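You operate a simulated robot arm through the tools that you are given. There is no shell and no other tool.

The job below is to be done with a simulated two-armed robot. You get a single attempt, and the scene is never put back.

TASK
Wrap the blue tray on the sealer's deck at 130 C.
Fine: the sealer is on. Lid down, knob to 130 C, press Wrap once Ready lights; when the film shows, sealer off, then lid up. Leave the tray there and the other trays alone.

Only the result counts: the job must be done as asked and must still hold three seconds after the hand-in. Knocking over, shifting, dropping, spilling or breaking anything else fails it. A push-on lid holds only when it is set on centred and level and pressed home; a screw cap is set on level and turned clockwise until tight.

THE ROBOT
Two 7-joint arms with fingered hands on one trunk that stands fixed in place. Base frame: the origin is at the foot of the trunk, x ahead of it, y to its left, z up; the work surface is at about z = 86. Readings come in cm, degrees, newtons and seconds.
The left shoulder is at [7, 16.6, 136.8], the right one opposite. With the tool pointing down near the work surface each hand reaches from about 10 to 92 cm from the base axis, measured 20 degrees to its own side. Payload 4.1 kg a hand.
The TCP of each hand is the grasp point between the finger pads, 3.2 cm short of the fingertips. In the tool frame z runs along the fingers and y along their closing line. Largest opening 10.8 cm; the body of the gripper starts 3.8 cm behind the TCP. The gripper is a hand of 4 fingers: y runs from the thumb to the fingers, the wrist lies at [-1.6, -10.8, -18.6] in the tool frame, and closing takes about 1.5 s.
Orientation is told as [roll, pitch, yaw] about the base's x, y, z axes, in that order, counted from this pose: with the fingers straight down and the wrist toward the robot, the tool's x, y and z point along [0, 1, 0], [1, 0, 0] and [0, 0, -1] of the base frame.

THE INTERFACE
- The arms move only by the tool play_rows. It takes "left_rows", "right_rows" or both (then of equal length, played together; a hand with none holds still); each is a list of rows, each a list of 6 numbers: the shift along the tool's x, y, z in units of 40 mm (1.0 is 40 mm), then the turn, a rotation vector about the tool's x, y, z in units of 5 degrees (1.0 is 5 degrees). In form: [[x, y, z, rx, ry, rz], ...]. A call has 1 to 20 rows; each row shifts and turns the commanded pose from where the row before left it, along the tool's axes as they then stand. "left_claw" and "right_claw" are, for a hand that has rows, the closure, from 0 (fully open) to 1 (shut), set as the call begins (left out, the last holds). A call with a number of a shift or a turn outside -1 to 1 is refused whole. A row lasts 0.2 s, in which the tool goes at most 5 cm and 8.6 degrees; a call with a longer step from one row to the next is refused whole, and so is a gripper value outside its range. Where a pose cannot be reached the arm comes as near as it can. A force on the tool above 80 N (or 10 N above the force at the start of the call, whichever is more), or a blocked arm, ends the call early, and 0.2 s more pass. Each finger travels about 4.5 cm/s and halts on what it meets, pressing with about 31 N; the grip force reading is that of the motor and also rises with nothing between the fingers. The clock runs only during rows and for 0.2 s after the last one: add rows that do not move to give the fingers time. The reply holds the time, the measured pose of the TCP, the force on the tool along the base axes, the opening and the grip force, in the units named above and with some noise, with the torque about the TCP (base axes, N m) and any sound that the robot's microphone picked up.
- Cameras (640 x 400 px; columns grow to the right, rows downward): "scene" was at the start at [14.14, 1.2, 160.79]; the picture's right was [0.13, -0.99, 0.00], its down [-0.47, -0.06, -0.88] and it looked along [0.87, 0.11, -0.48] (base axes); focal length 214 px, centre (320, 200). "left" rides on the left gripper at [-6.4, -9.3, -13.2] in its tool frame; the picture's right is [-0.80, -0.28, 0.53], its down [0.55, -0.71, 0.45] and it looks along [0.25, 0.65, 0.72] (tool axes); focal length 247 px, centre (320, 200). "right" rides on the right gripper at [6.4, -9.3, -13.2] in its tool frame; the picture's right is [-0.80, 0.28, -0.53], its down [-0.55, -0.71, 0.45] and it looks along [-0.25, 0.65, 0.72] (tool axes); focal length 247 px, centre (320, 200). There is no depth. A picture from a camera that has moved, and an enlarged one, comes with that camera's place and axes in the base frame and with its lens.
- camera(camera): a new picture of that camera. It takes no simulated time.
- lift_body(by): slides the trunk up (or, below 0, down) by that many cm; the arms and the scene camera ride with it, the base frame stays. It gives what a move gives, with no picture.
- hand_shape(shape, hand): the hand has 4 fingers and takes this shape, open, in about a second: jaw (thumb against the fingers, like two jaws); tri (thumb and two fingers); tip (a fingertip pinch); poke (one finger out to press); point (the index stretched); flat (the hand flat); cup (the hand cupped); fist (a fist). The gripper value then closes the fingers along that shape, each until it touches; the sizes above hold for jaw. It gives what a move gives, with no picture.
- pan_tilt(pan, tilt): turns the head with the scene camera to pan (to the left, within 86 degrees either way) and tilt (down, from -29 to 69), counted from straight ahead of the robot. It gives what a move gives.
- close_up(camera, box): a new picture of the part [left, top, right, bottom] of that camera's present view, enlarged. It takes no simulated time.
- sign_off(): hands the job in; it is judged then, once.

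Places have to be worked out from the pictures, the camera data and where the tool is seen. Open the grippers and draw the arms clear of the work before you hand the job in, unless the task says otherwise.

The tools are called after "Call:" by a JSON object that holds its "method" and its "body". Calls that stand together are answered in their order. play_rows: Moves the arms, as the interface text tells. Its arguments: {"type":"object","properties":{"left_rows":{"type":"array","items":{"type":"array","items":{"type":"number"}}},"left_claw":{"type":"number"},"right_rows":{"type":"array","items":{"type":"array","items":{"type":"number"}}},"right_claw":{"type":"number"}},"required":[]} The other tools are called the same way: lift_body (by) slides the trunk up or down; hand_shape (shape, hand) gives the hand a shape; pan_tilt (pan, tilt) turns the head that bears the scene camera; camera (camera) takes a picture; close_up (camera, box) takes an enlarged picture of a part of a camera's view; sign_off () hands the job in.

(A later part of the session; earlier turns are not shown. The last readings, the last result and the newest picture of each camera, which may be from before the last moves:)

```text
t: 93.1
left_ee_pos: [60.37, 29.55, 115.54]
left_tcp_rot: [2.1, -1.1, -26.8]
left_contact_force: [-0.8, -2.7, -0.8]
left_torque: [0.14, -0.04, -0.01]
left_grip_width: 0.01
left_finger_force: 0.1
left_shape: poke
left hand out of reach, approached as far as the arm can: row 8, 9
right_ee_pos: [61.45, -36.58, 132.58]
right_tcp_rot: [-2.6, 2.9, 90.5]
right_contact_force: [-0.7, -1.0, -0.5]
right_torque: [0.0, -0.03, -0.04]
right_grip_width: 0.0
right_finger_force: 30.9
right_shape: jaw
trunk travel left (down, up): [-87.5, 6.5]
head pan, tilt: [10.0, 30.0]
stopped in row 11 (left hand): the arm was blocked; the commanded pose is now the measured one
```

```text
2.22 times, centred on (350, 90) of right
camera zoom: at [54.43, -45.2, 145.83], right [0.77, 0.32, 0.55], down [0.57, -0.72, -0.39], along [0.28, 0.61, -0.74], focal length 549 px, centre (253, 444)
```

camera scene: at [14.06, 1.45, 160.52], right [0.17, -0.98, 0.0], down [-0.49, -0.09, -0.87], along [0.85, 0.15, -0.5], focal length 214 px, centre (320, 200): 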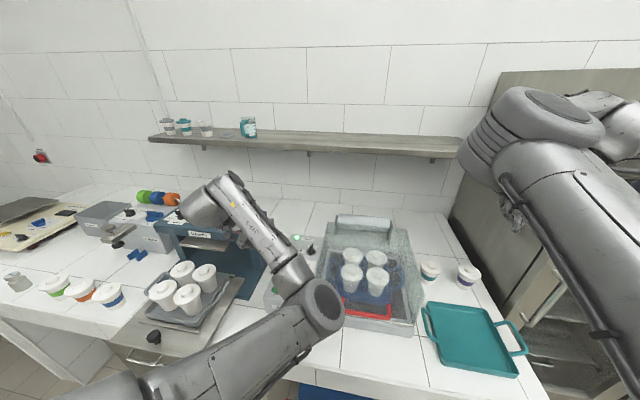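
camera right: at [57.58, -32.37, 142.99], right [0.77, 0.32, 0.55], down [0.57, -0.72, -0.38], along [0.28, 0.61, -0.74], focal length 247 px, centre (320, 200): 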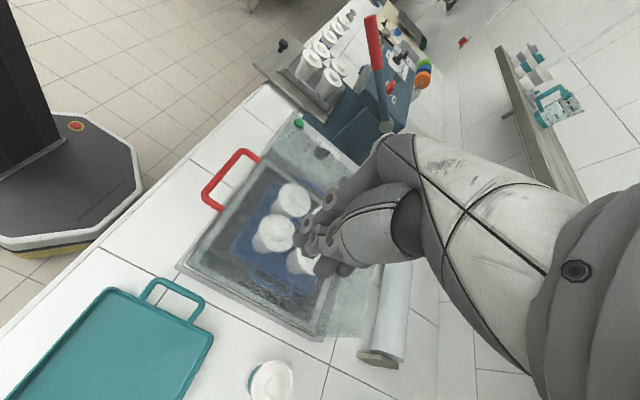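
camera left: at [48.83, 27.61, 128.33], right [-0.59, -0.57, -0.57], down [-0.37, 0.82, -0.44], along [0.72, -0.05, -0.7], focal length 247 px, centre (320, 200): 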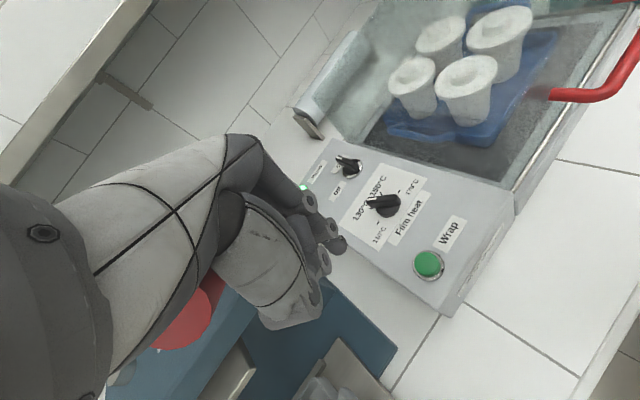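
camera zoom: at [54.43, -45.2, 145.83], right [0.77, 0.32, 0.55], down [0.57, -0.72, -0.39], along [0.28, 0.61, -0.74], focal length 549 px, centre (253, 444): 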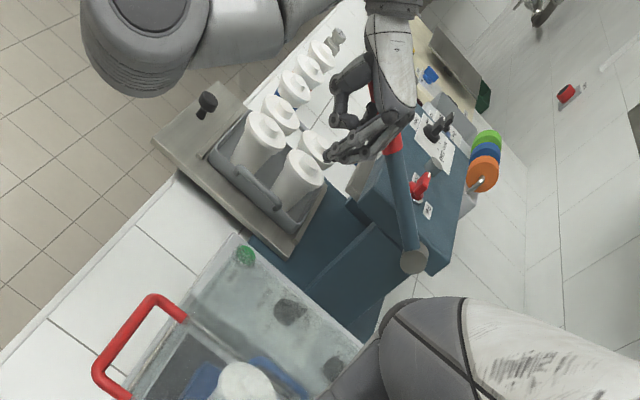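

The left arm hit its inward limit again and slid to y≈29.5, with about 2.7 N sideways, so the hand may be brushing the lever. I'll back off right away, a little to the right and then up, and check the lever.

Call:
{"method": "play_rows", "body": {"left_rows": [[-0.25, -0.1, -0.15, 0, 0, 0], [-0.25, -0.1, -0.3, 0, 0, 0], [-0.25, -0.05, -0.6, 0, 0, 0], [-0.2, 0, -0.8, 0, 0, 0], [-0.1, 0, -0.9, 0, 0, 0], [0, 0, -0.9, 0, 0, 0], [0, 0, -0.9, 0, 0, 0], [0, 0, -0.9, 0, 0, 0], [0, 0, 0, 0, 0, 0]]}}

Call:
{"method": "camera", "body": {"camera": "scene"}}

Call:
{"method": "close_up", "body": {"camera": "right", "box": [240, 0, 460, 180]}}

Call:
{"method": "camera", "body": {"camera": "left"}}

```text
t: 95.1
left_ee_pos: [57.65, 26.26, 137.05]
left_tcp_rot: [1.7, -0.9, -27.1]
left_contact_force: [1.2, 0.1, -0.7]
left_torque: [0.0, 0.0, 0.0]
left_grip_width: 0.01
left_finger_force: 0.1
left_shape: poke
left hand out of reach, approached as far as the arm can: row 3
right_ee_pos: [61.4, -36.46, 132.59]
right_tcp_rot: [-2.6, 3.0, 90.4]
right_contact_force: [-0.4, -0.4, -0.2]
right_torque: [-0.03, -0.05, 0.03]
right_grip_width: 0.0
right_finger_force: 30.6
right_shape: jaw
trunk travel left (down, up): [-87.5, 6.5]
head pan, tilt: [10.0, 30.0]
```

```text
taken
camera scene: at [14.05, 1.58, 160.53], right [0.17, -0.98, 0.0], down [-0.49, -0.09, -0.87], along [0.85, 0.15, -0.5], focal length 214 px, centre (320, 200)
```

scene: 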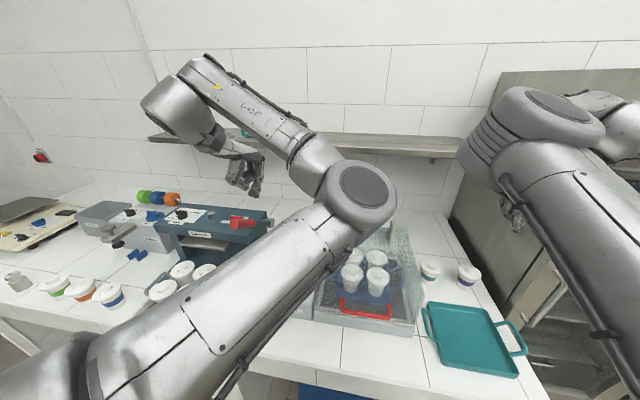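

```text
2.22 times, centred on (350, 90) of right
camera zoom: at [54.43, -45.08, 145.88], right [0.77, 0.32, 0.55], down [0.57, -0.72, -0.39], along [0.28, 0.61, -0.74], focal length 549 px, centre (253, 444)
```

zoom: 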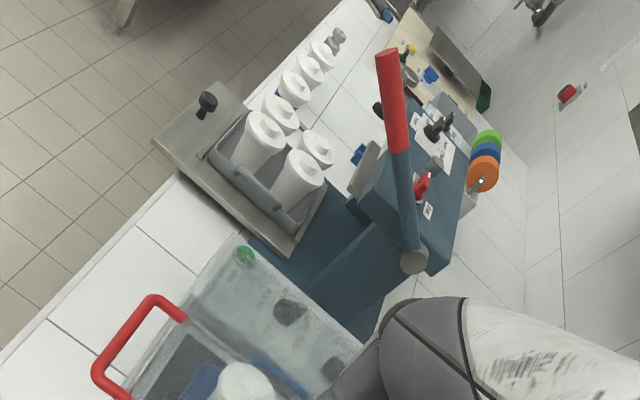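

```text
taken
camera left: at [46.07, 24.38, 149.89], right [-0.6, -0.57, -0.56], down [-0.37, 0.82, -0.44], along [0.71, -0.06, -0.7], focal length 247 px, centre (320, 200)
```

left: 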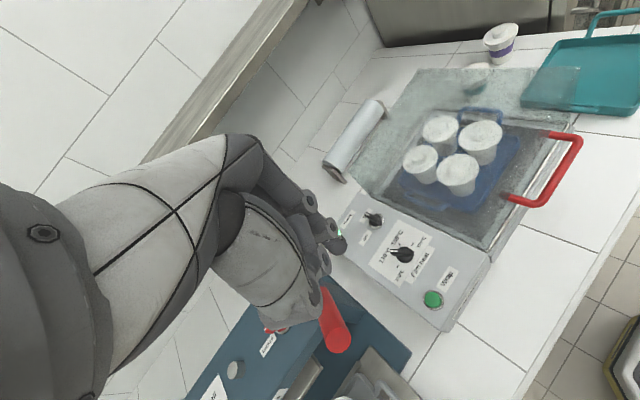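

The lever sits exactly where it was, so nothing was disturbed. The left arm had no trouble at the knob with positive yaw, so I'll press the button with the hand yawed to about +90°, wrist to the right. I turn it at this height first.

Call:
{"method": "play_rows", "body": {"left_rows": [[0, 0.3, 0, 0, 0, -1], [0, 0.3, 0, 0, 0, -1], [0, 0.3, 0, 0, 0, -1], [0, 0.3, 0, 0, 0, -1], [0, 0.2, 0, 0, 0, -1], [0, 0, 0, 0, 0, -1], [0, 0, 0, 0, 0, -1], [0, 0, 0, 0, 0, -1], [0, 0, 0, 0, 0, -1], [0, 0, 0, 0, 0, -1], [0, 0, 0, 0, 0, -1], [0, 0, 0, 0, 0, -1], [0, 0, 0, 0, 0, -1], [0, 0, 0, 0, 0, -1], [0, 0, 0, 0, 0, -1], [0, 0, 0, 0, 0, -1], [0, 0, 0, 0, 0, -1], [0, 0, 0, 0, 0, -1], [0, 0, 0, 0, 0, -1], [0, 0, 0, 0, 0, 0]]}}

Call:
{"method": "camera", "body": {"camera": "scene"}}

Call:
{"method": "camera", "body": {"camera": "left"}}

```text
t: 99.3
left_ee_pos: [62.95, 24.49, 137.15]
left_tcp_rot: [-1.1, -1.8, 68.0]
left_contact_force: [0.5, 0.2, 0.1]
left_torque: [0.0, 0.02, 0.04]
left_grip_width: 0.0
left_finger_force: 0.1
left_shape: poke
right_ee_pos: [61.34, -36.45, 132.69]
right_tcp_rot: [-2.6, 3.1, 90.3]
right_contact_force: [-1.4, -0.1, 0.2]
right_torque: [0.02, -0.01, -0.01]
right_grip_width: 0.02
right_finger_force: 30.8
right_shape: jaw
trunk travel left (down, up): [-87.5, 6.5]
head pan, tilt: [10.0, 30.0]
```

```text
taken
camera scene: at [14.02, 1.57, 160.53], right [0.17, -0.98, 0.0], down [-0.49, -0.09, -0.87], along [0.85, 0.15, -0.5], focal length 214 px, centre (320, 200)
```

scene: 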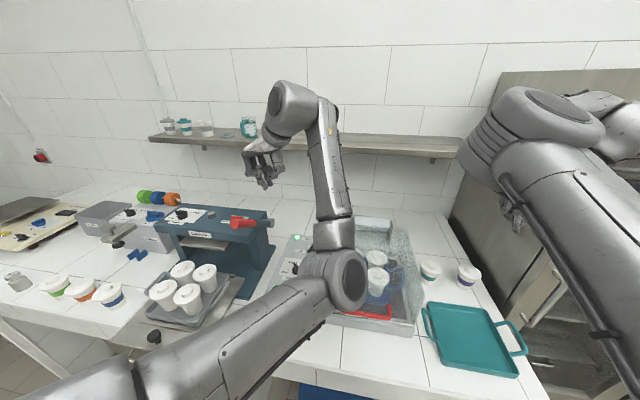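

```text
taken
camera left: at [65.02, 13.18, 150.21], right [0.65, -0.55, -0.52], down [-0.76, -0.44, -0.48], along [0.03, 0.71, -0.7], focal length 247 px, centre (320, 200)
```

left: 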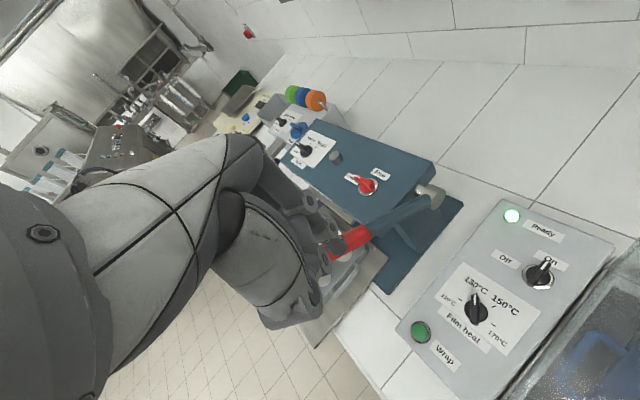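

The arm took the turn well. I'll finish the yaw to about +88° and descend to roughly 8 cm above the button, watching for drift.

Call:
{"method": "play_rows", "body": {"left_rows": [[0, 0, 0, 0, 0, -1], [0, 0, 0, 0, 0, -1], [0, 0, 0, 0, 0, -1], [0, 0, 0, 0, 0, -1], [0.1, 0, 0.8, 0, 0, 0], [0.1, 0, 0.8, 0, 0, 0], [0.1, 0, 0.8, 0, 0, 0], [0.1, 0, 0.8, 0, 0, 0], [0.1, 0, 0.8, 0, 0, 0], [0.1, 0, 0.8, 0, 0, 0], [0.1, 0, 0.8, 0, 0, 0], [0.1, 0, 0.8, 0, 0, 0], [0.1, 0, 0.8, 0, 0, 0], [0, 0, 0, 0, 0, 0]]}}

Call:
{"method": "camera", "body": {"camera": "scene"}}

Call:
{"method": "camera", "body": {"camera": "left"}}

```text
t: 102.0
left_ee_pos: [61.53, 31.19, 116.34]
left_tcp_rot: [-6.4, -8.1, 93.0]
left_contact_force: [-2.2, -26.6, 37.3]
left_torque: [0.75, 1.01, 0.52]
left_grip_width: 0.0
left_finger_force: 0.0
left_shape: poke
right_ee_pos: [61.03, -37.1, 132.62]
right_tcp_rot: [-2.7, 2.7, 90.5]
right_contact_force: [1.2, 0.6, 0.7]
right_torque: [-0.04, 0.03, 0.03]
right_grip_width: 0.0
right_finger_force: 30.9
right_shape: jaw
trunk travel left (down, up): [-87.5, 6.5]
head pan, tilt: [10.0, 30.0]
stopped in row 13 (left hand): the force on the tool passed its limit at 100 N (the readings are from after the stop); the commanded pose is now the measured one
```

```text
taken
camera scene: at [13.62, 0.6, 160.59], right [0.17, -0.99, -0.01], down [-0.49, -0.08, -0.87], along [0.85, 0.15, -0.5], focal length 214 px, centre (320, 200)
```

scene: 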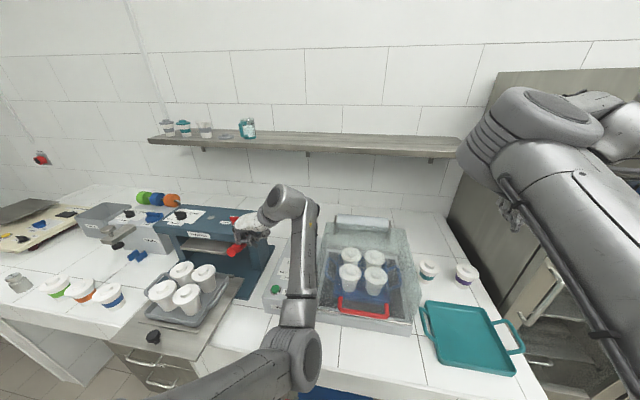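

```text
taken
camera left: at [67.03, 20.22, 128.76], right [0.86, -0.17, -0.48], down [-0.46, -0.65, -0.6], along [-0.21, 0.74, -0.64], focal length 247 px, centre (320, 200)
```

left: 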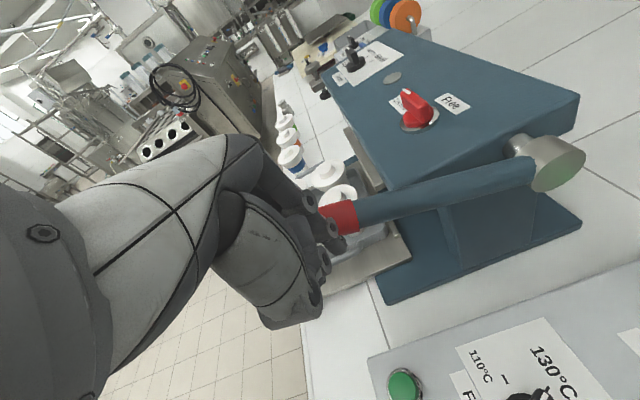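

The hand drifted left again and its finger landed on the press lever, which stopped the call on force. I'll lift straight up off the lever at once and then inspect it.

Call:
{"method": "play_rows", "body": {"left_rows": [[0, 0, -0.3, 0, 0, 0], [0, 0, -0.5, 0, 0, 0], [0, 0, -0.8, 0, 0, 0], [0, 0, -0.8, 0, 0, 0], [0, 0, -0.8, 0, 0, 0], [0, 0, -0.8, 0, 0, 0], [0, 0, -0.8, 0, 0, 0], [0, 0, 0, 0, 0, 0]]}}

Call:
{"method": "camera", "body": {"camera": "scene"}}

Call:
{"method": "camera", "body": {"camera": "left"}}

Call:
{"method": "close_up", "body": {"camera": "right", "box": [240, 0, 460, 180]}}

```text
t: 103.8
left_ee_pos: [59.9, 29.45, 134.41]
left_tcp_rot: [-5.8, -7.5, 93.1]
left_contact_force: [0.3, 0.1, -0.5]
left_torque: [0.0, -0.01, 0.03]
left_grip_width: 0.01
left_finger_force: 0.0
left_shape: poke
right_ee_pos: [61.42, -36.32, 132.6]
right_tcp_rot: [-2.5, 3.1, 90.5]
right_contact_force: [-0.6, 0.2, 0.1]
right_torque: [0.01, 0.01, -0.02]
right_grip_width: 0.01
right_finger_force: 30.7
right_shape: jaw
trunk travel left (down, up): [-87.5, 6.5]
head pan, tilt: [10.0, 30.0]
```

```text
taken
camera scene: at [14.05, 1.67, 160.53], right [0.17, -0.98, 0.0], down [-0.49, -0.09, -0.87], along [0.85, 0.15, -0.5], focal length 214 px, centre (320, 200)
```

scene: 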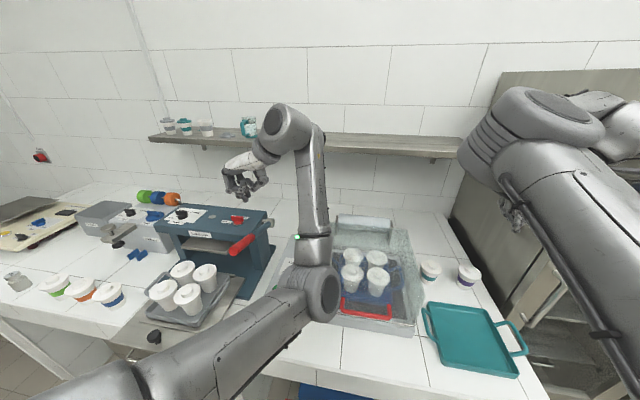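

```text
taken
camera left: at [65.58, 18.67, 146.98], right [0.86, -0.18, -0.48], down [-0.47, -0.66, -0.59], along [-0.21, 0.73, -0.65], focal length 247 px, centre (320, 200)
```

left: 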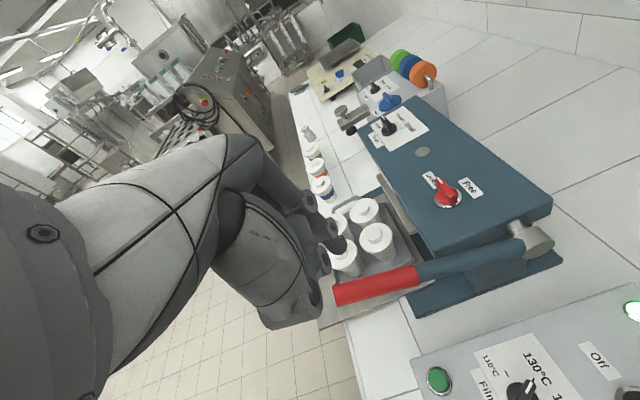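

```text
2.22 times, centred on (350, 90) of right
camera zoom: at [54.44, -44.98, 145.91], right [0.77, 0.32, 0.55], down [0.57, -0.72, -0.38], along [0.28, 0.61, -0.74], focal length 549 px, centre (253, 444)
```

zoom: 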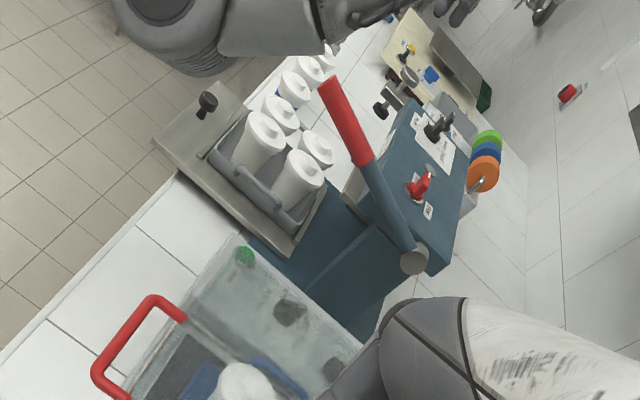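

Compared with the earlier view, the press lever has been pushed down about 16°: its end is now near (55, 34.5, 117), and it was at (59, 35, 124). I need to put it back. I'll raise the left hand, switch to the jaw shape and yaw it to about -90° to grip the lever from above with the wrist on the left.

Call:
{"method": "play_rows", "body": {"left_rows": [[0, 0, -0.9, 0, 0, 0], [0, 0, -0.9, 0, 0, 0], [0, 0, 0, 0, 0, 1], [0, 0, 0, 0, 0, 1], [0, 0, 0, 0, 0, 1], [0, 0, 0, 0, 0, 1], [0, 0, 0, 0, 0, 1], [0, 0, 0, 0, 0, 1], [0, 0, 0, 0, 0, 1], [0, 0, 0, 0, 0, 1], [0, 0, 0, 0, 0, 1], [0, 0, 0, 0, 0, 1], [0, 0, 0, 0, 0, 1], [0, 0, 0, 0, 0, 1], [0, 0, 0, 0, 0, 1], [0, 0, 0, 0, 0, 1], [0, 0, 0, 0, 0, 1], [0, 0, 0, 0, 0, 1], [0, 0, 0, 0, 0, 1], [0, 0, 0, 0, 0, 0]]}}

Call:
{"method": "hand_shape", "body": {"shape": "jaw", "hand": "left"}}

Call:
{"method": "camera", "body": {"camera": "scene"}}

```text
t: 108.0
left_ee_pos: [59.31, 28.23, 141.74]
left_tcp_rot: [7.0, -6.4, 7.0]
left_contact_force: [-0.4, 0.7, 0.3]
left_torque: [-0.04, 0.01, 0.0]
left_grip_width: 0.0
left_finger_force: 0.0
left_shape: poke
right_ee_pos: [61.47, -36.38, 132.64]
right_tcp_rot: [-2.6, 3.0, 90.6]
right_contact_force: [0.3, -0.2, -0.6]
right_torque: [0.01, -0.05, 0.01]
right_grip_width: 0.0
right_finger_force: 30.9
right_shape: jaw
trunk travel left (down, up): [-87.5, 6.5]
head pan, tilt: [10.0, 30.0]
```

```text
t: 108.8
left_ee_pos: [59.27, 28.25, 141.59]
left_tcp_rot: [7.0, -6.3, 7.2]
left_contact_force: [0.3, -0.2, 0.5]
left_torque: [0.03, -0.02, 0.0]
left_grip_width: 10.78
left_finger_force: 0.0
left_shape: jaw
right_ee_pos: [61.4, -36.46, 132.54]
right_tcp_rot: [-2.6, 3.0, 90.4]
right_contact_force: [-0.2, 1.1, 0.8]
right_torque: [-0.02, 0.01, 0.01]
right_grip_width: 0.01
right_finger_force: 31.0
right_shape: jaw
trunk travel left (down, up): [-87.5, 6.5]
head pan, tilt: [10.0, 30.0]
```

```text
taken
camera scene: at [14.02, 1.58, 160.53], right [0.17, -0.98, 0.0], down [-0.49, -0.09, -0.87], along [0.85, 0.15, -0.5], focal length 214 px, centre (320, 200)
```

scene: 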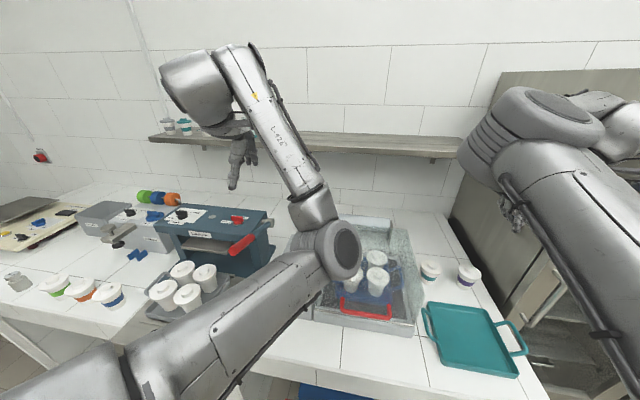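

The lever is plainly visible at its lowered angle. I'll remove the tilt and continue yawing to about -90°.

Call:
{"method": "play_rows", "body": {"left_rows": [[0, 0, 0, 0.42, -0.47, 0], [0, 0, 0, 0.42, -0.47, 0], [0, 0, 0, 0.42, -0.47, 0], [0, 0, 0, 0, 0, 1], [0, 0, 0, 0, 0, 1], [0, 0, 0, 0, 0, 1], [0, 0, 0, 0, 0, 1], [0, 0, 0, 0, 0, 1], [0, 0, 0, 0, 0, 1], [0, 0, 0, 0, 0, 1], [0, 0, 0, 0, 0, 1], [0, 0, 0, 0, 0, 1], [0, 0, 0, 0, 0, 1], [0, 0, 0, 0, 0, 1], [0, 0, 0, 0, 0, 1], [0, 0, 0, 0, 0, 1], [0, 0, 0, 0, 0, 1], [0, 0, 0, 0, 0, 1], [0, 0, 0, 0, 0, 0]]}}

Call:
{"method": "camera", "body": {"camera": "scene"}}

Call:
{"method": "camera", "body": {"camera": "left"}}

```text
t: 112.8
left_ee_pos: [59.31, 28.22, 141.57]
left_tcp_rot: [0.1, -0.1, -67.4]
left_contact_force: [-0.1, 0.0, -0.1]
left_torque: [-0.03, -0.03, 0.0]
left_grip_width: 10.76
left_finger_force: 0.0
left_shape: jaw
right_ee_pos: [61.42, -36.43, 132.62]
right_tcp_rot: [-2.5, 2.9, 90.5]
right_contact_force: [-0.4, 0.2, -0.4]
right_torque: [-0.01, 0.01, 0.04]
right_grip_width: 0.03
right_finger_force: 31.2
right_shape: jaw
trunk travel left (down, up): [-87.5, 6.5]
head pan, tilt: [10.0, 30.0]
```

```text
taken
camera scene: at [14.02, 1.57, 160.53], right [0.17, -0.98, 0.0], down [-0.49, -0.09, -0.87], along [0.85, 0.15, -0.5], focal length 214 px, centre (320, 200)
```

scene: 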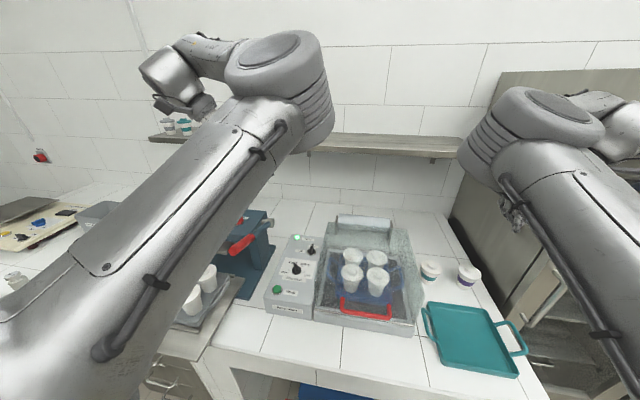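

```text
taken
camera left: at [49.71, 34.33, 154.8], right [-0.84, -0.04, -0.54], down [0.24, 0.86, -0.45], along [0.48, -0.51, -0.72], focal length 247 px, centre (320, 200)
```

left: 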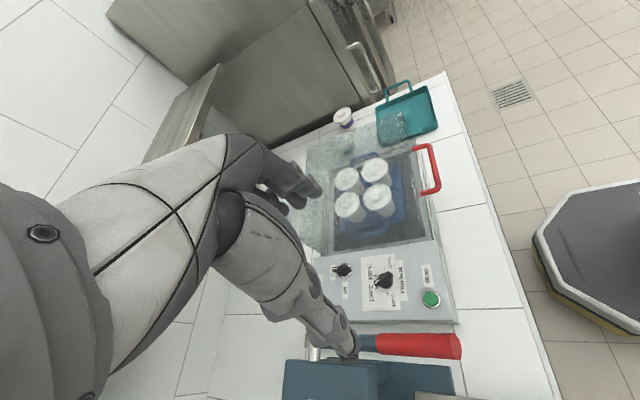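

The elbow is up and clear. I'll finish the yaw to about -88° and come down to just above the lever's red grip.

Call:
{"method": "play_rows", "body": {"left_rows": [[0, 0, 0, 0, 0, 1], [0, 0, 0, 0, 0, 1], [0, 0, 0, 0, 0, 1], [0, 0, 0, 0, 0, 1], [0, -0.78, 0, 0, 0, 0], [0, -0.78, 0, 0, 0, 0], [0, 0, 0.7, 0, 0, 0], [0, 0, 0.8, 0, 0, 0], [0, 0, 0.8, 0, 0, 0], [0, 0, 0.8, 0, 0, 0], [0, 0, 0.7, 0, 0, 0], [0, 0, 0, 0, 0, 0]], "left_claw": 0.3}}

Call:
{"method": "camera", "body": {"camera": "left"}}

Call:
{"method": "close_up", "body": {"camera": "right", "box": [240, 0, 460, 180]}}

Call:
{"method": "camera", "body": {"camera": "scene"}}

```text
t: 115.5
left_ee_pos: [59.06, 34.57, 126.38]
left_tcp_rot: [0.2, -0.1, -87.4]
left_contact_force: [-0.6, -0.3, -1.1]
left_torque: [0.01, -0.01, 0.0]
left_grip_width: 7.61
left_finger_force: 0.1
left_shape: jaw
right_ee_pos: [61.35, -36.28, 132.6]
right_tcp_rot: [-2.5, 3.1, 90.6]
right_contact_force: [-0.9, 0.1, -0.2]
right_torque: [0.0, 0.02, -0.04]
right_grip_width: 0.0
right_finger_force: 31.3
right_shape: jaw
trunk travel left (down, up): [-87.5, 6.5]
head pan, tilt: [10.0, 30.0]
```

```text
taken
camera left: at [52.08, 43.51, 139.59], right [-0.81, 0.25, -0.54], down [0.52, 0.73, -0.45], along [0.28, -0.64, -0.72], focal length 247 px, centre (320, 200)
```

left: 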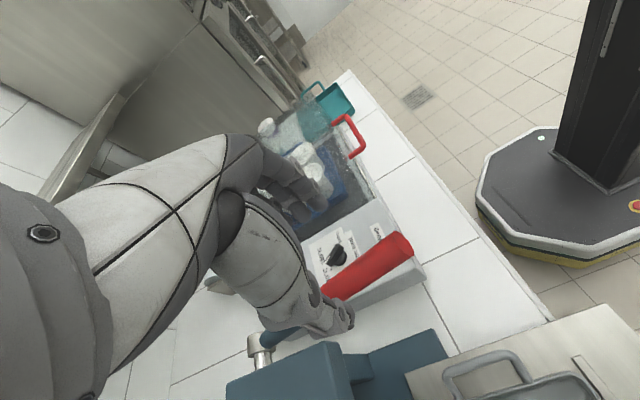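

```text
2.22 times, centred on (350, 90) of right
camera zoom: at [54.38, -45.0, 145.92], right [0.77, 0.32, 0.55], down [0.57, -0.72, -0.38], along [0.28, 0.61, -0.74], focal length 549 px, centre (253, 444)
```

zoom: 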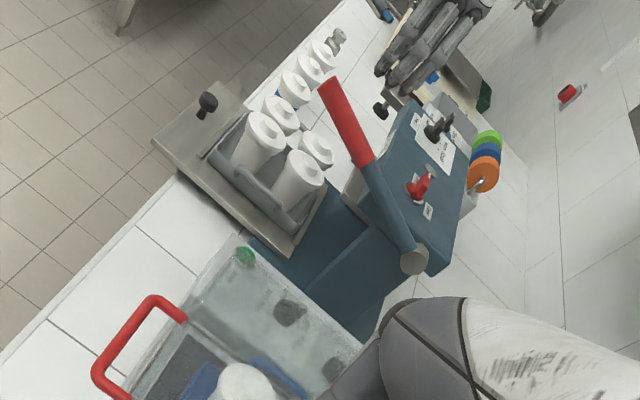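

```text
taken
camera scene: at [13.97, 1.64, 160.54], right [0.17, -0.98, 0.0], down [-0.49, -0.09, -0.87], along [0.85, 0.15, -0.5], focal length 214 px, centre (320, 200)
```

scene: 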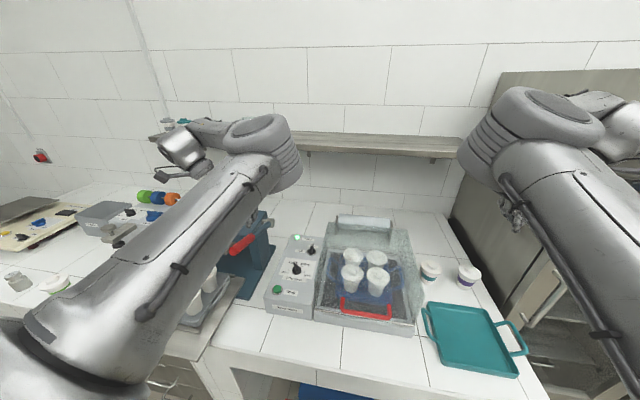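

The open jaws are right above the red grip. I'll descend 10 cm so they straddle it.

Call:
{"method": "play_rows", "body": {"left_rows": [[0, 0.1, 0.5, 0, 0, 0], [0, 0, 0.6, 0, 0, 0], [0, 0, 0.6, 0, 0, 0], [0, 0, 0.5, 0, 0, 0], [0, 0, 0.3, 0, 0, 0], [0, 0, 0, 0, 0, 0]]}}

Call:
{"method": "camera", "body": {"camera": "left"}}

Call:
{"method": "close_up", "body": {"camera": "right", "box": [240, 0, 460, 180]}}

```text
t: 116.8
left_ee_pos: [58.98, 34.13, 116.51]
left_tcp_rot: [0.2, -0.1, -87.4]
left_contact_force: [0.0, -0.5, -0.9]
left_torque: [0.02, -0.02, -0.03]
left_grip_width: 7.58
left_finger_force: 0.2
left_shape: jaw
right_ee_pos: [61.32, -36.41, 132.57]
right_tcp_rot: [-2.6, 3.0, 90.5]
right_contact_force: [0.2, -0.1, 0.1]
right_torque: [0.05, -0.05, 0.0]
right_grip_width: 0.01
right_finger_force: 31.0
right_shape: jaw
trunk travel left (down, up): [-87.5, 6.5]
head pan, tilt: [10.0, 30.0]
```

```text
taken
camera left: at [52.16, 43.05, 129.61], right [-0.81, 0.25, -0.54], down [0.52, 0.73, -0.45], along [0.28, -0.64, -0.72], focal length 247 px, centre (320, 200)
```

left: 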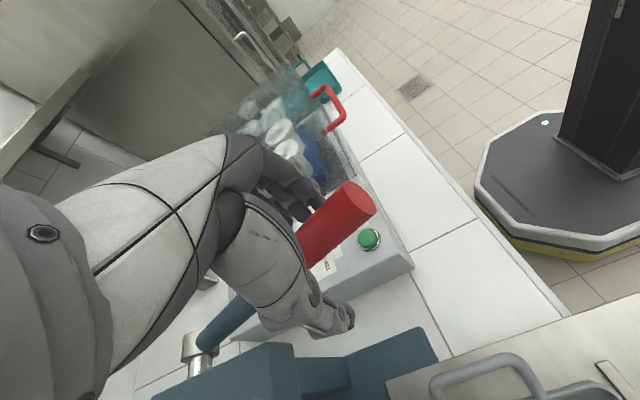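

```text
2.22 times, centred on (350, 90) of right
camera zoom: at [54.39, -45.05, 145.9], right [0.77, 0.32, 0.55], down [0.57, -0.72, -0.39], along [0.28, 0.61, -0.74], focal length 549 px, centre (253, 444)
```

zoom: 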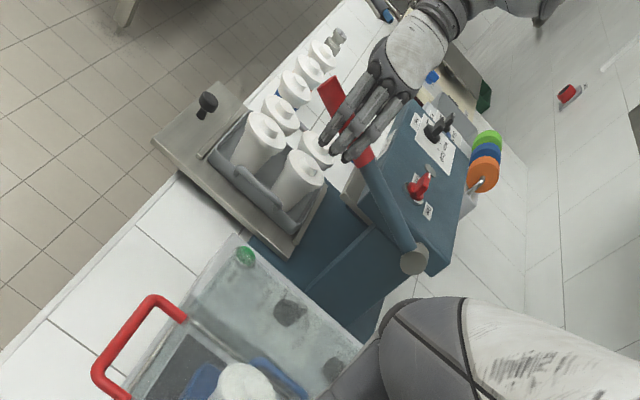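

The red grip is between the fingers and thumb, so I'll close on it.

Call:
{"method": "play_rows", "body": {"left_rows": [[0, 0, 0, 0, 0, 0], [0, 0, 0, 0, 0, 0], [0, 0, 0, 0, 0, 0], [0, 0, 0, 0, 0, 0], [0, 0, 0, 0, 0, 0], [0, 0, 0, 0, 0, 0], [0, 0, 0, 0, 0, 0]], "left_claw": 1}}

Call:
{"method": "close_up", "body": {"camera": "right", "box": [240, 0, 460, 180]}}

```text
t: 118.5
left_ee_pos: [59.03, 34.2, 116.32]
left_tcp_rot: [0.2, -0.1, -87.4]
left_contact_force: [2.1, 1.9, -0.8]
left_torque: [-0.07, -0.02, -0.11]
left_grip_width: 1.74
left_finger_force: 30.5
left_shape: jaw
right_ee_pos: [61.4, -36.23, 132.59]
right_tcp_rot: [-2.6, 2.9, 90.5]
right_contact_force: [0.5, -0.2, -1.3]
right_torque: [-0.01, -0.02, -0.02]
right_grip_width: 0.01
right_finger_force: 31.0
right_shape: jaw
trunk travel left (down, up): [-87.5, 6.5]
head pan, tilt: [10.0, 30.0]
```

```text
2.22 times, centred on (350, 90) of right
camera zoom: at [54.49, -45.01, 145.88], right [0.77, 0.32, 0.55], down [0.57, -0.72, -0.39], along [0.28, 0.61, -0.74], focal length 549 px, centre (253, 444)
```

zoom: 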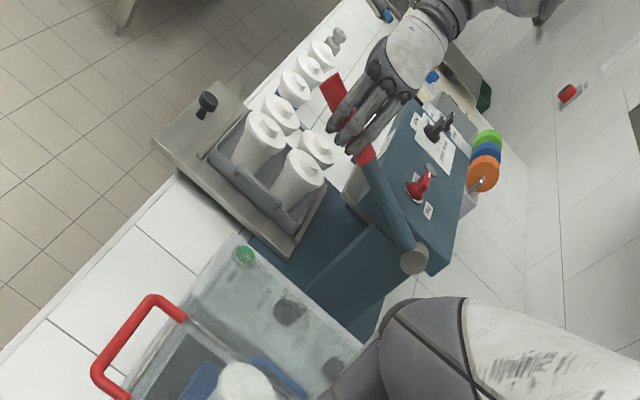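

The lever is gripped. I'll lift it along its arc about its hub, half of the needed 16° first, turning the hand with it, and compare with the earlier reference view.

Call:
{"method": "play_rows", "body": {"left_rows": [[0.069, 0, -0.195, 0, -0.415, 0], [0.069, 0, -0.195, 0, -0.415, 0], [0.069, 0, -0.195, 0, -0.415, 0], [0.069, 0, -0.195, 0, -0.415, 0], [0, 0, 0, 0, 0, 0]]}}

Call:
{"method": "close_up", "body": {"camera": "right", "box": [240, 0, 460, 180]}}

```text
t: 119.7
left_ee_pos: [60.41, 34.27, 119.54]
left_tcp_rot: [-8.2, -0.1, -87.4]
left_contact_force: [4.1, -1.5, -2.4]
left_torque: [-0.08, -0.03, -0.13]
left_grip_width: 1.74
left_finger_force: 31.5
left_shape: jaw
right_ee_pos: [61.57, -36.47, 132.48]
right_tcp_rot: [-2.5, 3.0, 90.5]
right_contact_force: [0.1, 0.1, 0.0]
right_torque: [0.02, 0.02, -0.05]
right_grip_width: 0.0
right_finger_force: 31.2
right_shape: jaw
trunk travel left (down, up): [-87.5, 6.5]
head pan, tilt: [10.0, 30.0]
```

```text
2.22 times, centred on (350, 90) of right
camera zoom: at [54.55, -45.07, 145.83], right [0.77, 0.32, 0.55], down [0.57, -0.72, -0.39], along [0.28, 0.61, -0.74], focal length 549 px, centre (253, 444)
```

zoom: 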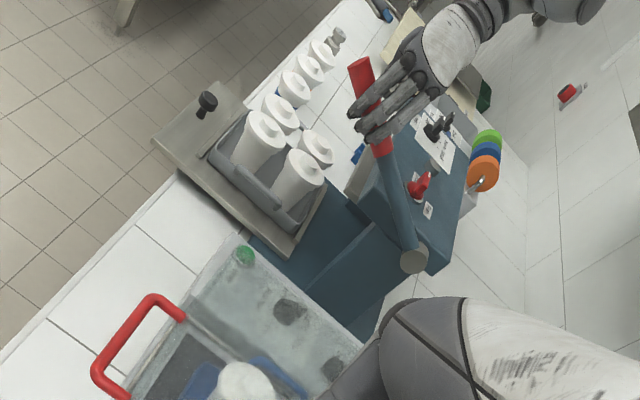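

The lever lifts easily, and its red end is about halfway back in the reference view. I'll continue with the second half.

Call:
{"method": "play_rows", "body": {"left_rows": [[0.069, 0, -0.195, 0, -0.415, 0], [0.069, 0, -0.195, 0, -0.415, 0], [0.069, 0, -0.195, 0, -0.415, 0], [0.069, 0, -0.195, 0, -0.415, 0], [0, 0, 0, 0, 0, 0]]}}

Call:
{"method": "close_up", "body": {"camera": "right", "box": [240, 0, 460, 180]}}

```text
t: 120.8
left_ee_pos: [62.06, 34.41, 122.06]
left_tcp_rot: [-16.7, -0.1, -87.4]
left_contact_force: [-13.5, -6.5, -32.6]
left_torque: [0.03, 0.05, -0.22]
left_grip_width: 1.64
left_finger_force: 31.1
left_shape: jaw
right_ee_pos: [61.59, -36.44, 132.51]
right_tcp_rot: [-2.5, 3.0, 90.5]
right_contact_force: [0.2, 0.0, -0.3]
right_torque: [0.01, -0.01, -0.01]
right_grip_width: 0.01
right_finger_force: 30.8
right_shape: jaw
trunk travel left (down, up): [-87.5, 6.5]
head pan, tilt: [10.0, 30.0]
```

```text
2.22 times, centred on (350, 90) of right
camera zoom: at [54.56, -45.01, 145.79], right [0.77, 0.32, 0.55], down [0.57, -0.72, -0.39], along [0.28, 0.61, -0.74], focal length 549 px, centre (253, 444)
```

zoom: 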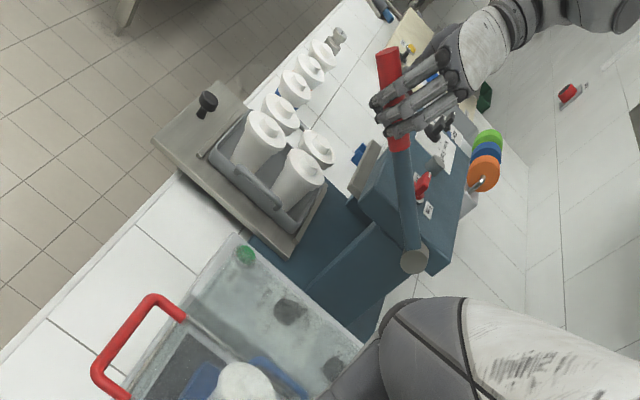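

The force shows the lever back against its upper stop, and its end overlays the reference position. I'll open the jaws and withdraw upward without touching it.

Call:
{"method": "play_rows", "body": {"left_rows": [[0, 0, 0, 0, 0, 0], [0, 0, 0, 0, 0, 0], [0, 0, 0, 0, 0, 0], [0, 0, 0, 0, 0, 0], [0, 0, 0, 0, 0, 0], [0, 0, 0, 0, 0, 0], [0, 0, -0.3, 0, 0, 0], [0, 0, -0.6, 0, 0, 0], [0, 0, -0.8, 0, 0, 0], [0, 0, -0.8, 0, 0, 0], [0, 0, -0.8, 0, 0, 0], [0, 0, -0.4, 0, 0, 0], [0, 0, 0, 0, 0, 0]], "left_claw": 0.2}}

Call:
{"method": "close_up", "body": {"camera": "right", "box": [240, 0, 460, 180]}}

Call:
{"method": "camera", "body": {"camera": "left"}}

Call:
{"method": "camera", "body": {"camera": "scene"}}

```text
t: 123.7
left_ee_pos: [64.89, 33.47, 135.07]
left_tcp_rot: [-16.0, 0.1, -87.2]
left_contact_force: [-0.3, -0.5, 0.0]
left_torque: [-0.01, 0.02, 0.03]
left_grip_width: 8.62
left_finger_force: 0.1
left_shape: jaw
left hand out of reach, approached as far as the arm can: row 11, 12
right_ee_pos: [61.47, -36.36, 132.68]
right_tcp_rot: [-2.6, 3.1, 90.4]
right_contact_force: [-0.4, 0.0, 0.6]
right_torque: [-0.02, 0.0, 0.03]
right_grip_width: 0.02
right_finger_force: 31.1
right_shape: jaw
trunk travel left (down, up): [-87.5, 6.5]
head pan, tilt: [10.0, 30.0]
```

```text
2.22 times, centred on (350, 90) of right
camera zoom: at [54.47, -44.99, 145.89], right [0.77, 0.32, 0.55], down [0.57, -0.72, -0.39], along [0.28, 0.61, -0.74], focal length 549 px, centre (253, 444)
```

zoom: 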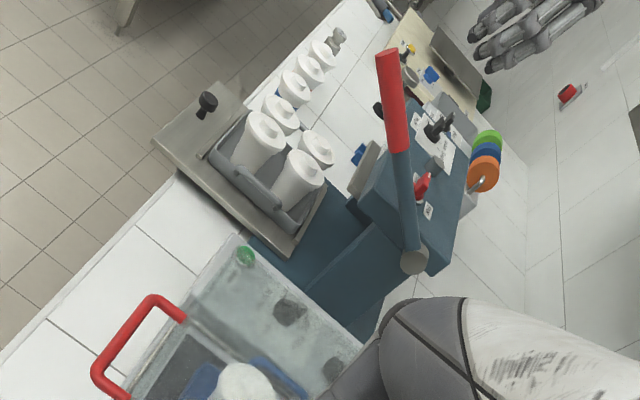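

```text
taken
camera left: at [61.81, 42.51, 149.51], right [-0.93, 0.24, -0.29], down [0.37, 0.73, -0.58], along [0.07, -0.65, -0.76], focal length 247 px, centre (320, 200)
```

left: 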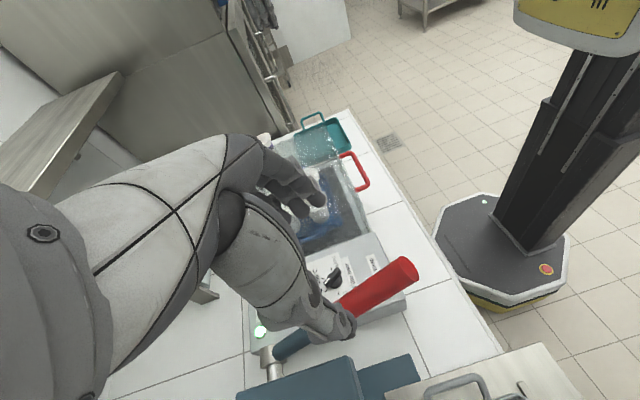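

```text
taken
camera scene: at [14.07, 1.66, 160.53], right [0.17, -0.98, 0.0], down [-0.49, -0.09, -0.87], along [0.85, 0.15, -0.5], focal length 214 px, centre (320, 200)
```

scene: 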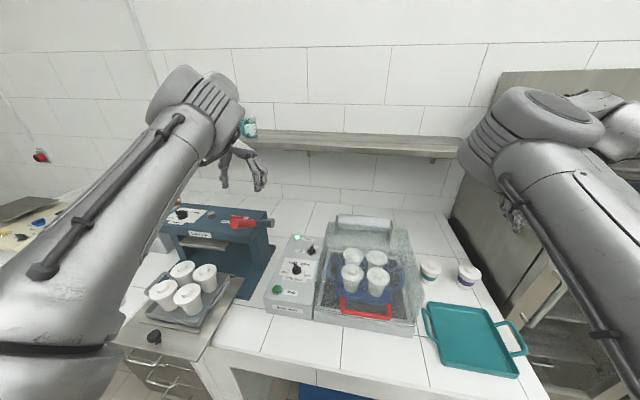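

The lever is back where it was: the reference view matches and it stays up after release. For the button I'll try a more natural reach, keeping the wrist on the left and elbow out while tilting the fingers forward so the wrist stays well behind the lever's end. I'll tilt in place first.

Call:
{"method": "play_rows", "body": {"left_rows": [[-0.2, 0, 0, 0, 1, 0], [-0.2, 0, 0, 0, 1, 0], [-0.2, 0, 0, 0, 1, 0], [-0.2, 0, 0, 0, 1, 0], [-0.2, 0, 0, 0, 1, 0], [-0.2, 0, 0, 0, 1, 0], [-0.2, 0, 0, 0, 1, 0], [-0.2, 0, 0, 0, 1, 0], [-0.2, 0, 0, 0, 1, 0], [0, 0, 0, 0, 0, 0]]}}

Call:
{"method": "hand_shape", "body": {"shape": "poke", "hand": "left"}}

Call:
{"method": "camera", "body": {"camera": "scene"}}

Call:
{"method": "camera", "body": {"camera": "left"}}

```text
t: 125.8
left_ee_pos: [57.8, 33.13, 134.62]
left_tcp_rot: [28.6, -0.1, -87.4]
left_contact_force: [-0.6, -0.1, -0.7]
left_torque: [0.0, -0.01, 0.03]
left_grip_width: 8.61
left_finger_force: 0.0
left_shape: jaw
right_ee_pos: [61.36, -36.34, 132.67]
right_tcp_rot: [-2.6, 3.1, 90.4]
right_contact_force: [-0.2, -1.4, 0.1]
right_torque: [0.0, 0.0, 0.02]
right_grip_width: 0.0
right_finger_force: 31.3
right_shape: jaw
trunk travel left (down, up): [-87.5, 6.5]
head pan, tilt: [10.0, 30.0]
```

```text
t: 126.8
left_ee_pos: [57.77, 33.04, 134.6]
left_tcp_rot: [28.6, -0.1, -87.4]
left_contact_force: [-0.3, 0.1, -0.1]
left_torque: [0.01, 0.02, 0.02]
left_grip_width: 0.01
left_finger_force: 0.1
left_shape: poke
right_ee_pos: [61.44, -36.37, 132.62]
right_tcp_rot: [-2.6, 3.1, 90.5]
right_contact_force: [0.4, -0.1, 0.7]
right_torque: [0.0, 0.01, -0.04]
right_grip_width: 0.0
right_finger_force: 31.2
right_shape: jaw
trunk travel left (down, up): [-87.5, 6.5]
head pan, tilt: [10.0, 30.0]
```

```text
taken
camera scene: at [14.02, 1.58, 160.53], right [0.17, -0.98, 0.0], down [-0.49, -0.09, -0.87], along [0.85, 0.15, -0.5], focal length 214 px, centre (320, 200)
```

scene: 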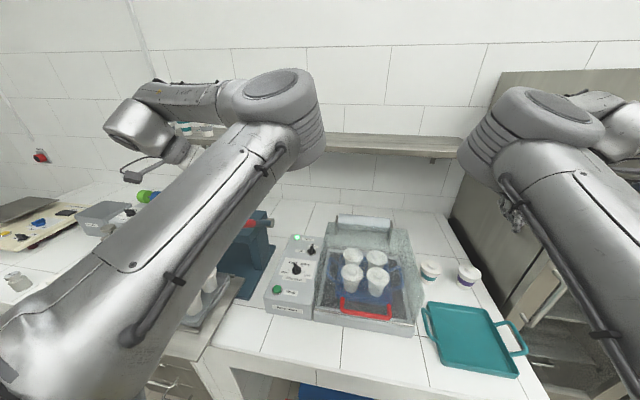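

```text
taken
camera left: at [45.38, 41.75, 143.09], right [-0.46, 0.26, -0.85], down [0.66, 0.74, -0.13], along [0.59, -0.62, -0.51], focal length 247 px, centre (320, 200)
```

left: 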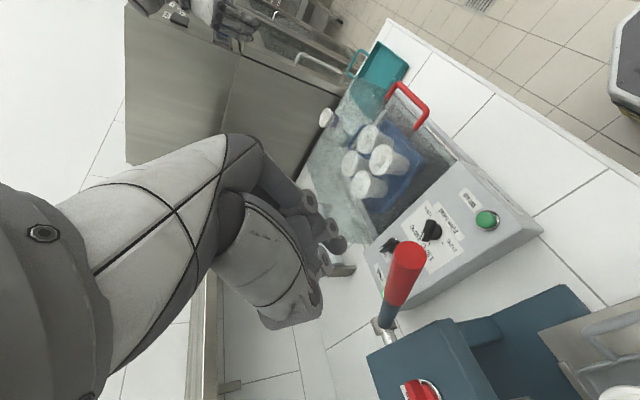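

The elbow stays high. I'll move right to above the button line, then start down in short stages, checking for any drift.

Call:
{"method": "play_rows", "body": {"left_rows": [[0.03, 0.66, 0.02, 0, 0, 0], [0.03, 0.66, 0.02, 0, 0, 0], [0.03, 0.66, 0.02, 0, 0, 0], [-0.4, 0, 0.73, 0, 0, 0], [-0.4, 0, 0.73, 0, 0, 0], [0, 0, 0, 0, 0, 0]]}}

Call:
{"method": "camera", "body": {"camera": "scene"}}

```text
t: 128.2
left_ee_pos: [58.53, 25.28, 127.95]
left_tcp_rot: [28.7, 0.0, -87.6]
left_contact_force: [0.1, 0.8, -0.6]
left_torque: [-0.04, 0.03, 0.0]
left_grip_width: 0.0
left_finger_force: 0.1
left_shape: poke
right_ee_pos: [61.35, -36.51, 132.65]
right_tcp_rot: [-2.7, 2.9, 90.5]
right_contact_force: [-0.3, 0.7, -0.2]
right_torque: [-0.01, -0.03, 0.0]
right_grip_width: 0.01
right_finger_force: 30.9
right_shape: jaw
trunk travel left (down, up): [-87.5, 6.5]
head pan, tilt: [10.0, 30.0]
```

```text
taken
camera scene: at [13.97, 1.61, 160.54], right [0.17, -0.98, 0.0], down [-0.49, -0.09, -0.87], along [0.85, 0.15, -0.5], focal length 214 px, centre (320, 200)
```

scene: 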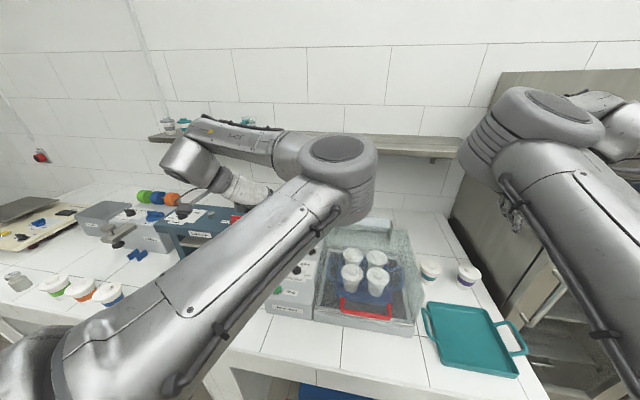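

No drift so far, at (58.5, 25.3, 128.0). I'll continue down with another short stage.

Call:
{"method": "play_rows", "body": {"left_rows": [[-0.3, 0, 0.55, 0, 0, 0], [-0.3, 0, 0.55, 0, 0, 0], [0, 0, 0, 0, 0, 0]]}}

Call:
{"method": "play_rows", "body": {"left_rows": [[-0.3, 0, 0.55, 0, 0, 0], [0, 0, 0, 0, 0, 0]]}}

Call:
{"method": "camera", "body": {"camera": "scene"}}

```text
t: 128.9
left_ee_pos: [58.51, 25.18, 122.8]
left_tcp_rot: [28.6, -0.1, -87.4]
left_contact_force: [0.0, 0.6, -0.3]
left_torque: [0.06, -0.02, 0.03]
left_grip_width: 0.01
left_finger_force: 0.0
left_shape: poke
right_ee_pos: [61.33, -36.41, 132.59]
right_tcp_rot: [-2.6, 3.0, 90.6]
right_contact_force: [-0.2, -0.1, -0.5]
right_torque: [0.01, -0.02, 0.02]
right_grip_width: 0.01
right_finger_force: 30.6
right_shape: jaw
trunk travel left (down, up): [-87.5, 6.5]
head pan, tilt: [10.0, 30.0]
```

```text
t: 129.6
left_ee_pos: [58.57, 25.12, 120.37]
left_tcp_rot: [28.7, -0.1, -87.4]
left_contact_force: [0.3, -0.2, 0.3]
left_torque: [-0.01, -0.02, -0.01]
left_grip_width: 0.01
left_finger_force: 0.1
left_shape: poke
right_ee_pos: [61.3, -36.31, 132.8]
right_tcp_rot: [-2.6, 3.1, 90.4]
right_contact_force: [0.2, 0.3, 0.3]
right_torque: [0.01, 0.0, -0.03]
right_grip_width: 0.0
right_finger_force: 31.6
right_shape: jaw
trunk travel left (down, up): [-87.5, 6.5]
head pan, tilt: [10.0, 30.0]
```

```text
taken
camera scene: at [13.99, 1.59, 160.54], right [0.17, -0.98, 0.0], down [-0.49, -0.09, -0.87], along [0.85, 0.15, -0.5], focal length 214 px, centre (320, 200)
```

scene: 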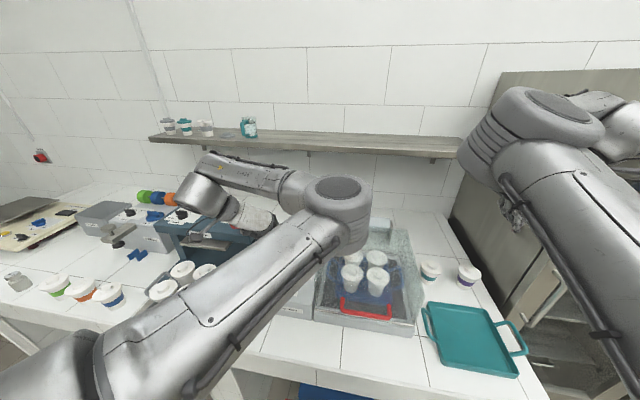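

Still on track with no drift. I'll continue down in short stages.

Call:
{"method": "play_rows", "body": {"left_rows": [[-0.3, 0, 0.55, 0, 0, 0], [-0.3, 0, 0.55, 0, 0, 0], [0, 0, 0, 0, 0, 0]]}}

Call:
{"method": "play_rows", "body": {"left_rows": [[-0.3, 0, 0.55, 0, 0, 0], [0, 0, 0, 0, 0, 0]]}}

Call:
{"method": "camera", "body": {"camera": "scene"}}

Call:
{"method": "camera", "body": {"camera": "left"}}

Call:
{"method": "close_up", "body": {"camera": "right", "box": [240, 0, 460, 180]}}

```text
t: 130.3
left_ee_pos: [58.41, 25.14, 115.33]
left_tcp_rot: [28.6, -0.1, -87.4]
left_contact_force: [-0.6, -0.1, -0.3]
left_torque: [0.0, -0.02, 0.0]
left_grip_width: 0.0
left_finger_force: 0.0
left_shape: poke
right_ee_pos: [61.32, -36.45, 132.68]
right_tcp_rot: [-2.5, 2.9, 90.5]
right_contact_force: [-0.7, 0.6, -0.4]
right_torque: [-0.02, -0.01, 0.0]
right_grip_width: 0.0
right_finger_force: 31.5
right_shape: jaw
trunk travel left (down, up): [-87.5, 6.5]
head pan, tilt: [10.0, 30.0]
```

```text
t: 130.9
left_ee_pos: [58.56, 25.23, 112.73]
left_tcp_rot: [28.6, -0.2, -87.4]
left_contact_force: [0.4, 0.6, 0.4]
left_torque: [-0.01, 0.01, -0.01]
left_grip_width: 0.02
left_finger_force: 0.0
left_shape: poke
right_ee_pos: [61.39, -36.33, 132.67]
right_tcp_rot: [-2.6, 2.9, 90.6]
right_contact_force: [-0.7, -0.4, -0.1]
right_torque: [-0.01, 0.0, -0.01]
right_grip_width: 0.01
right_finger_force: 30.5
right_shape: jaw
trunk travel left (down, up): [-87.5, 6.5]
head pan, tilt: [10.0, 30.0]
```

```text
taken
camera scene: at [13.98, 1.56, 160.54], right [0.17, -0.98, 0.0], down [-0.49, -0.09, -0.87], along [0.85, 0.15, -0.5], focal length 214 px, centre (320, 200)
```

scene: 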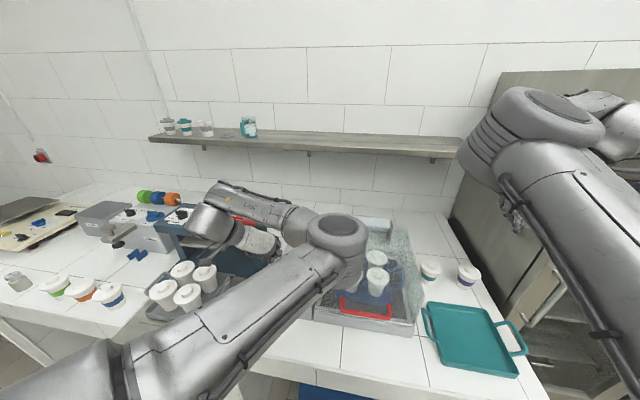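

```text
taken
camera left: at [46.21, 33.83, 121.31], right [-0.46, 0.26, -0.85], down [0.66, 0.74, -0.13], along [0.59, -0.62, -0.51], focal length 247 px, centre (320, 200)
```

left: 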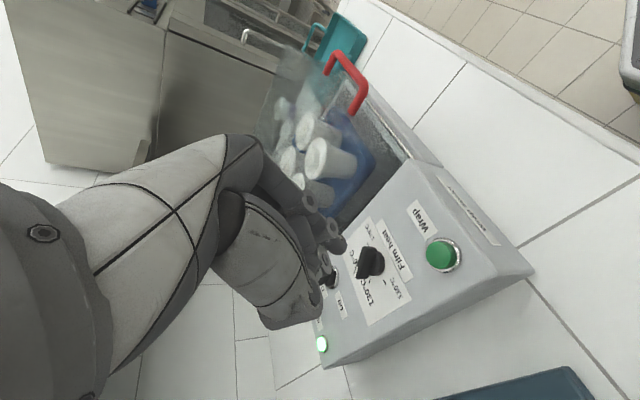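

```text
2.22 times, centred on (350, 90) of right
camera zoom: at [54.39, -45.07, 145.9], right [0.77, 0.32, 0.55], down [0.57, -0.72, -0.39], along [0.28, 0.61, -0.74], focal length 549 px, centre (253, 444)
```

zoom: 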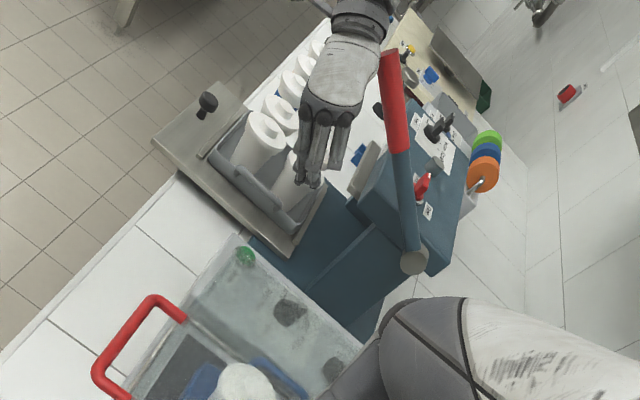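

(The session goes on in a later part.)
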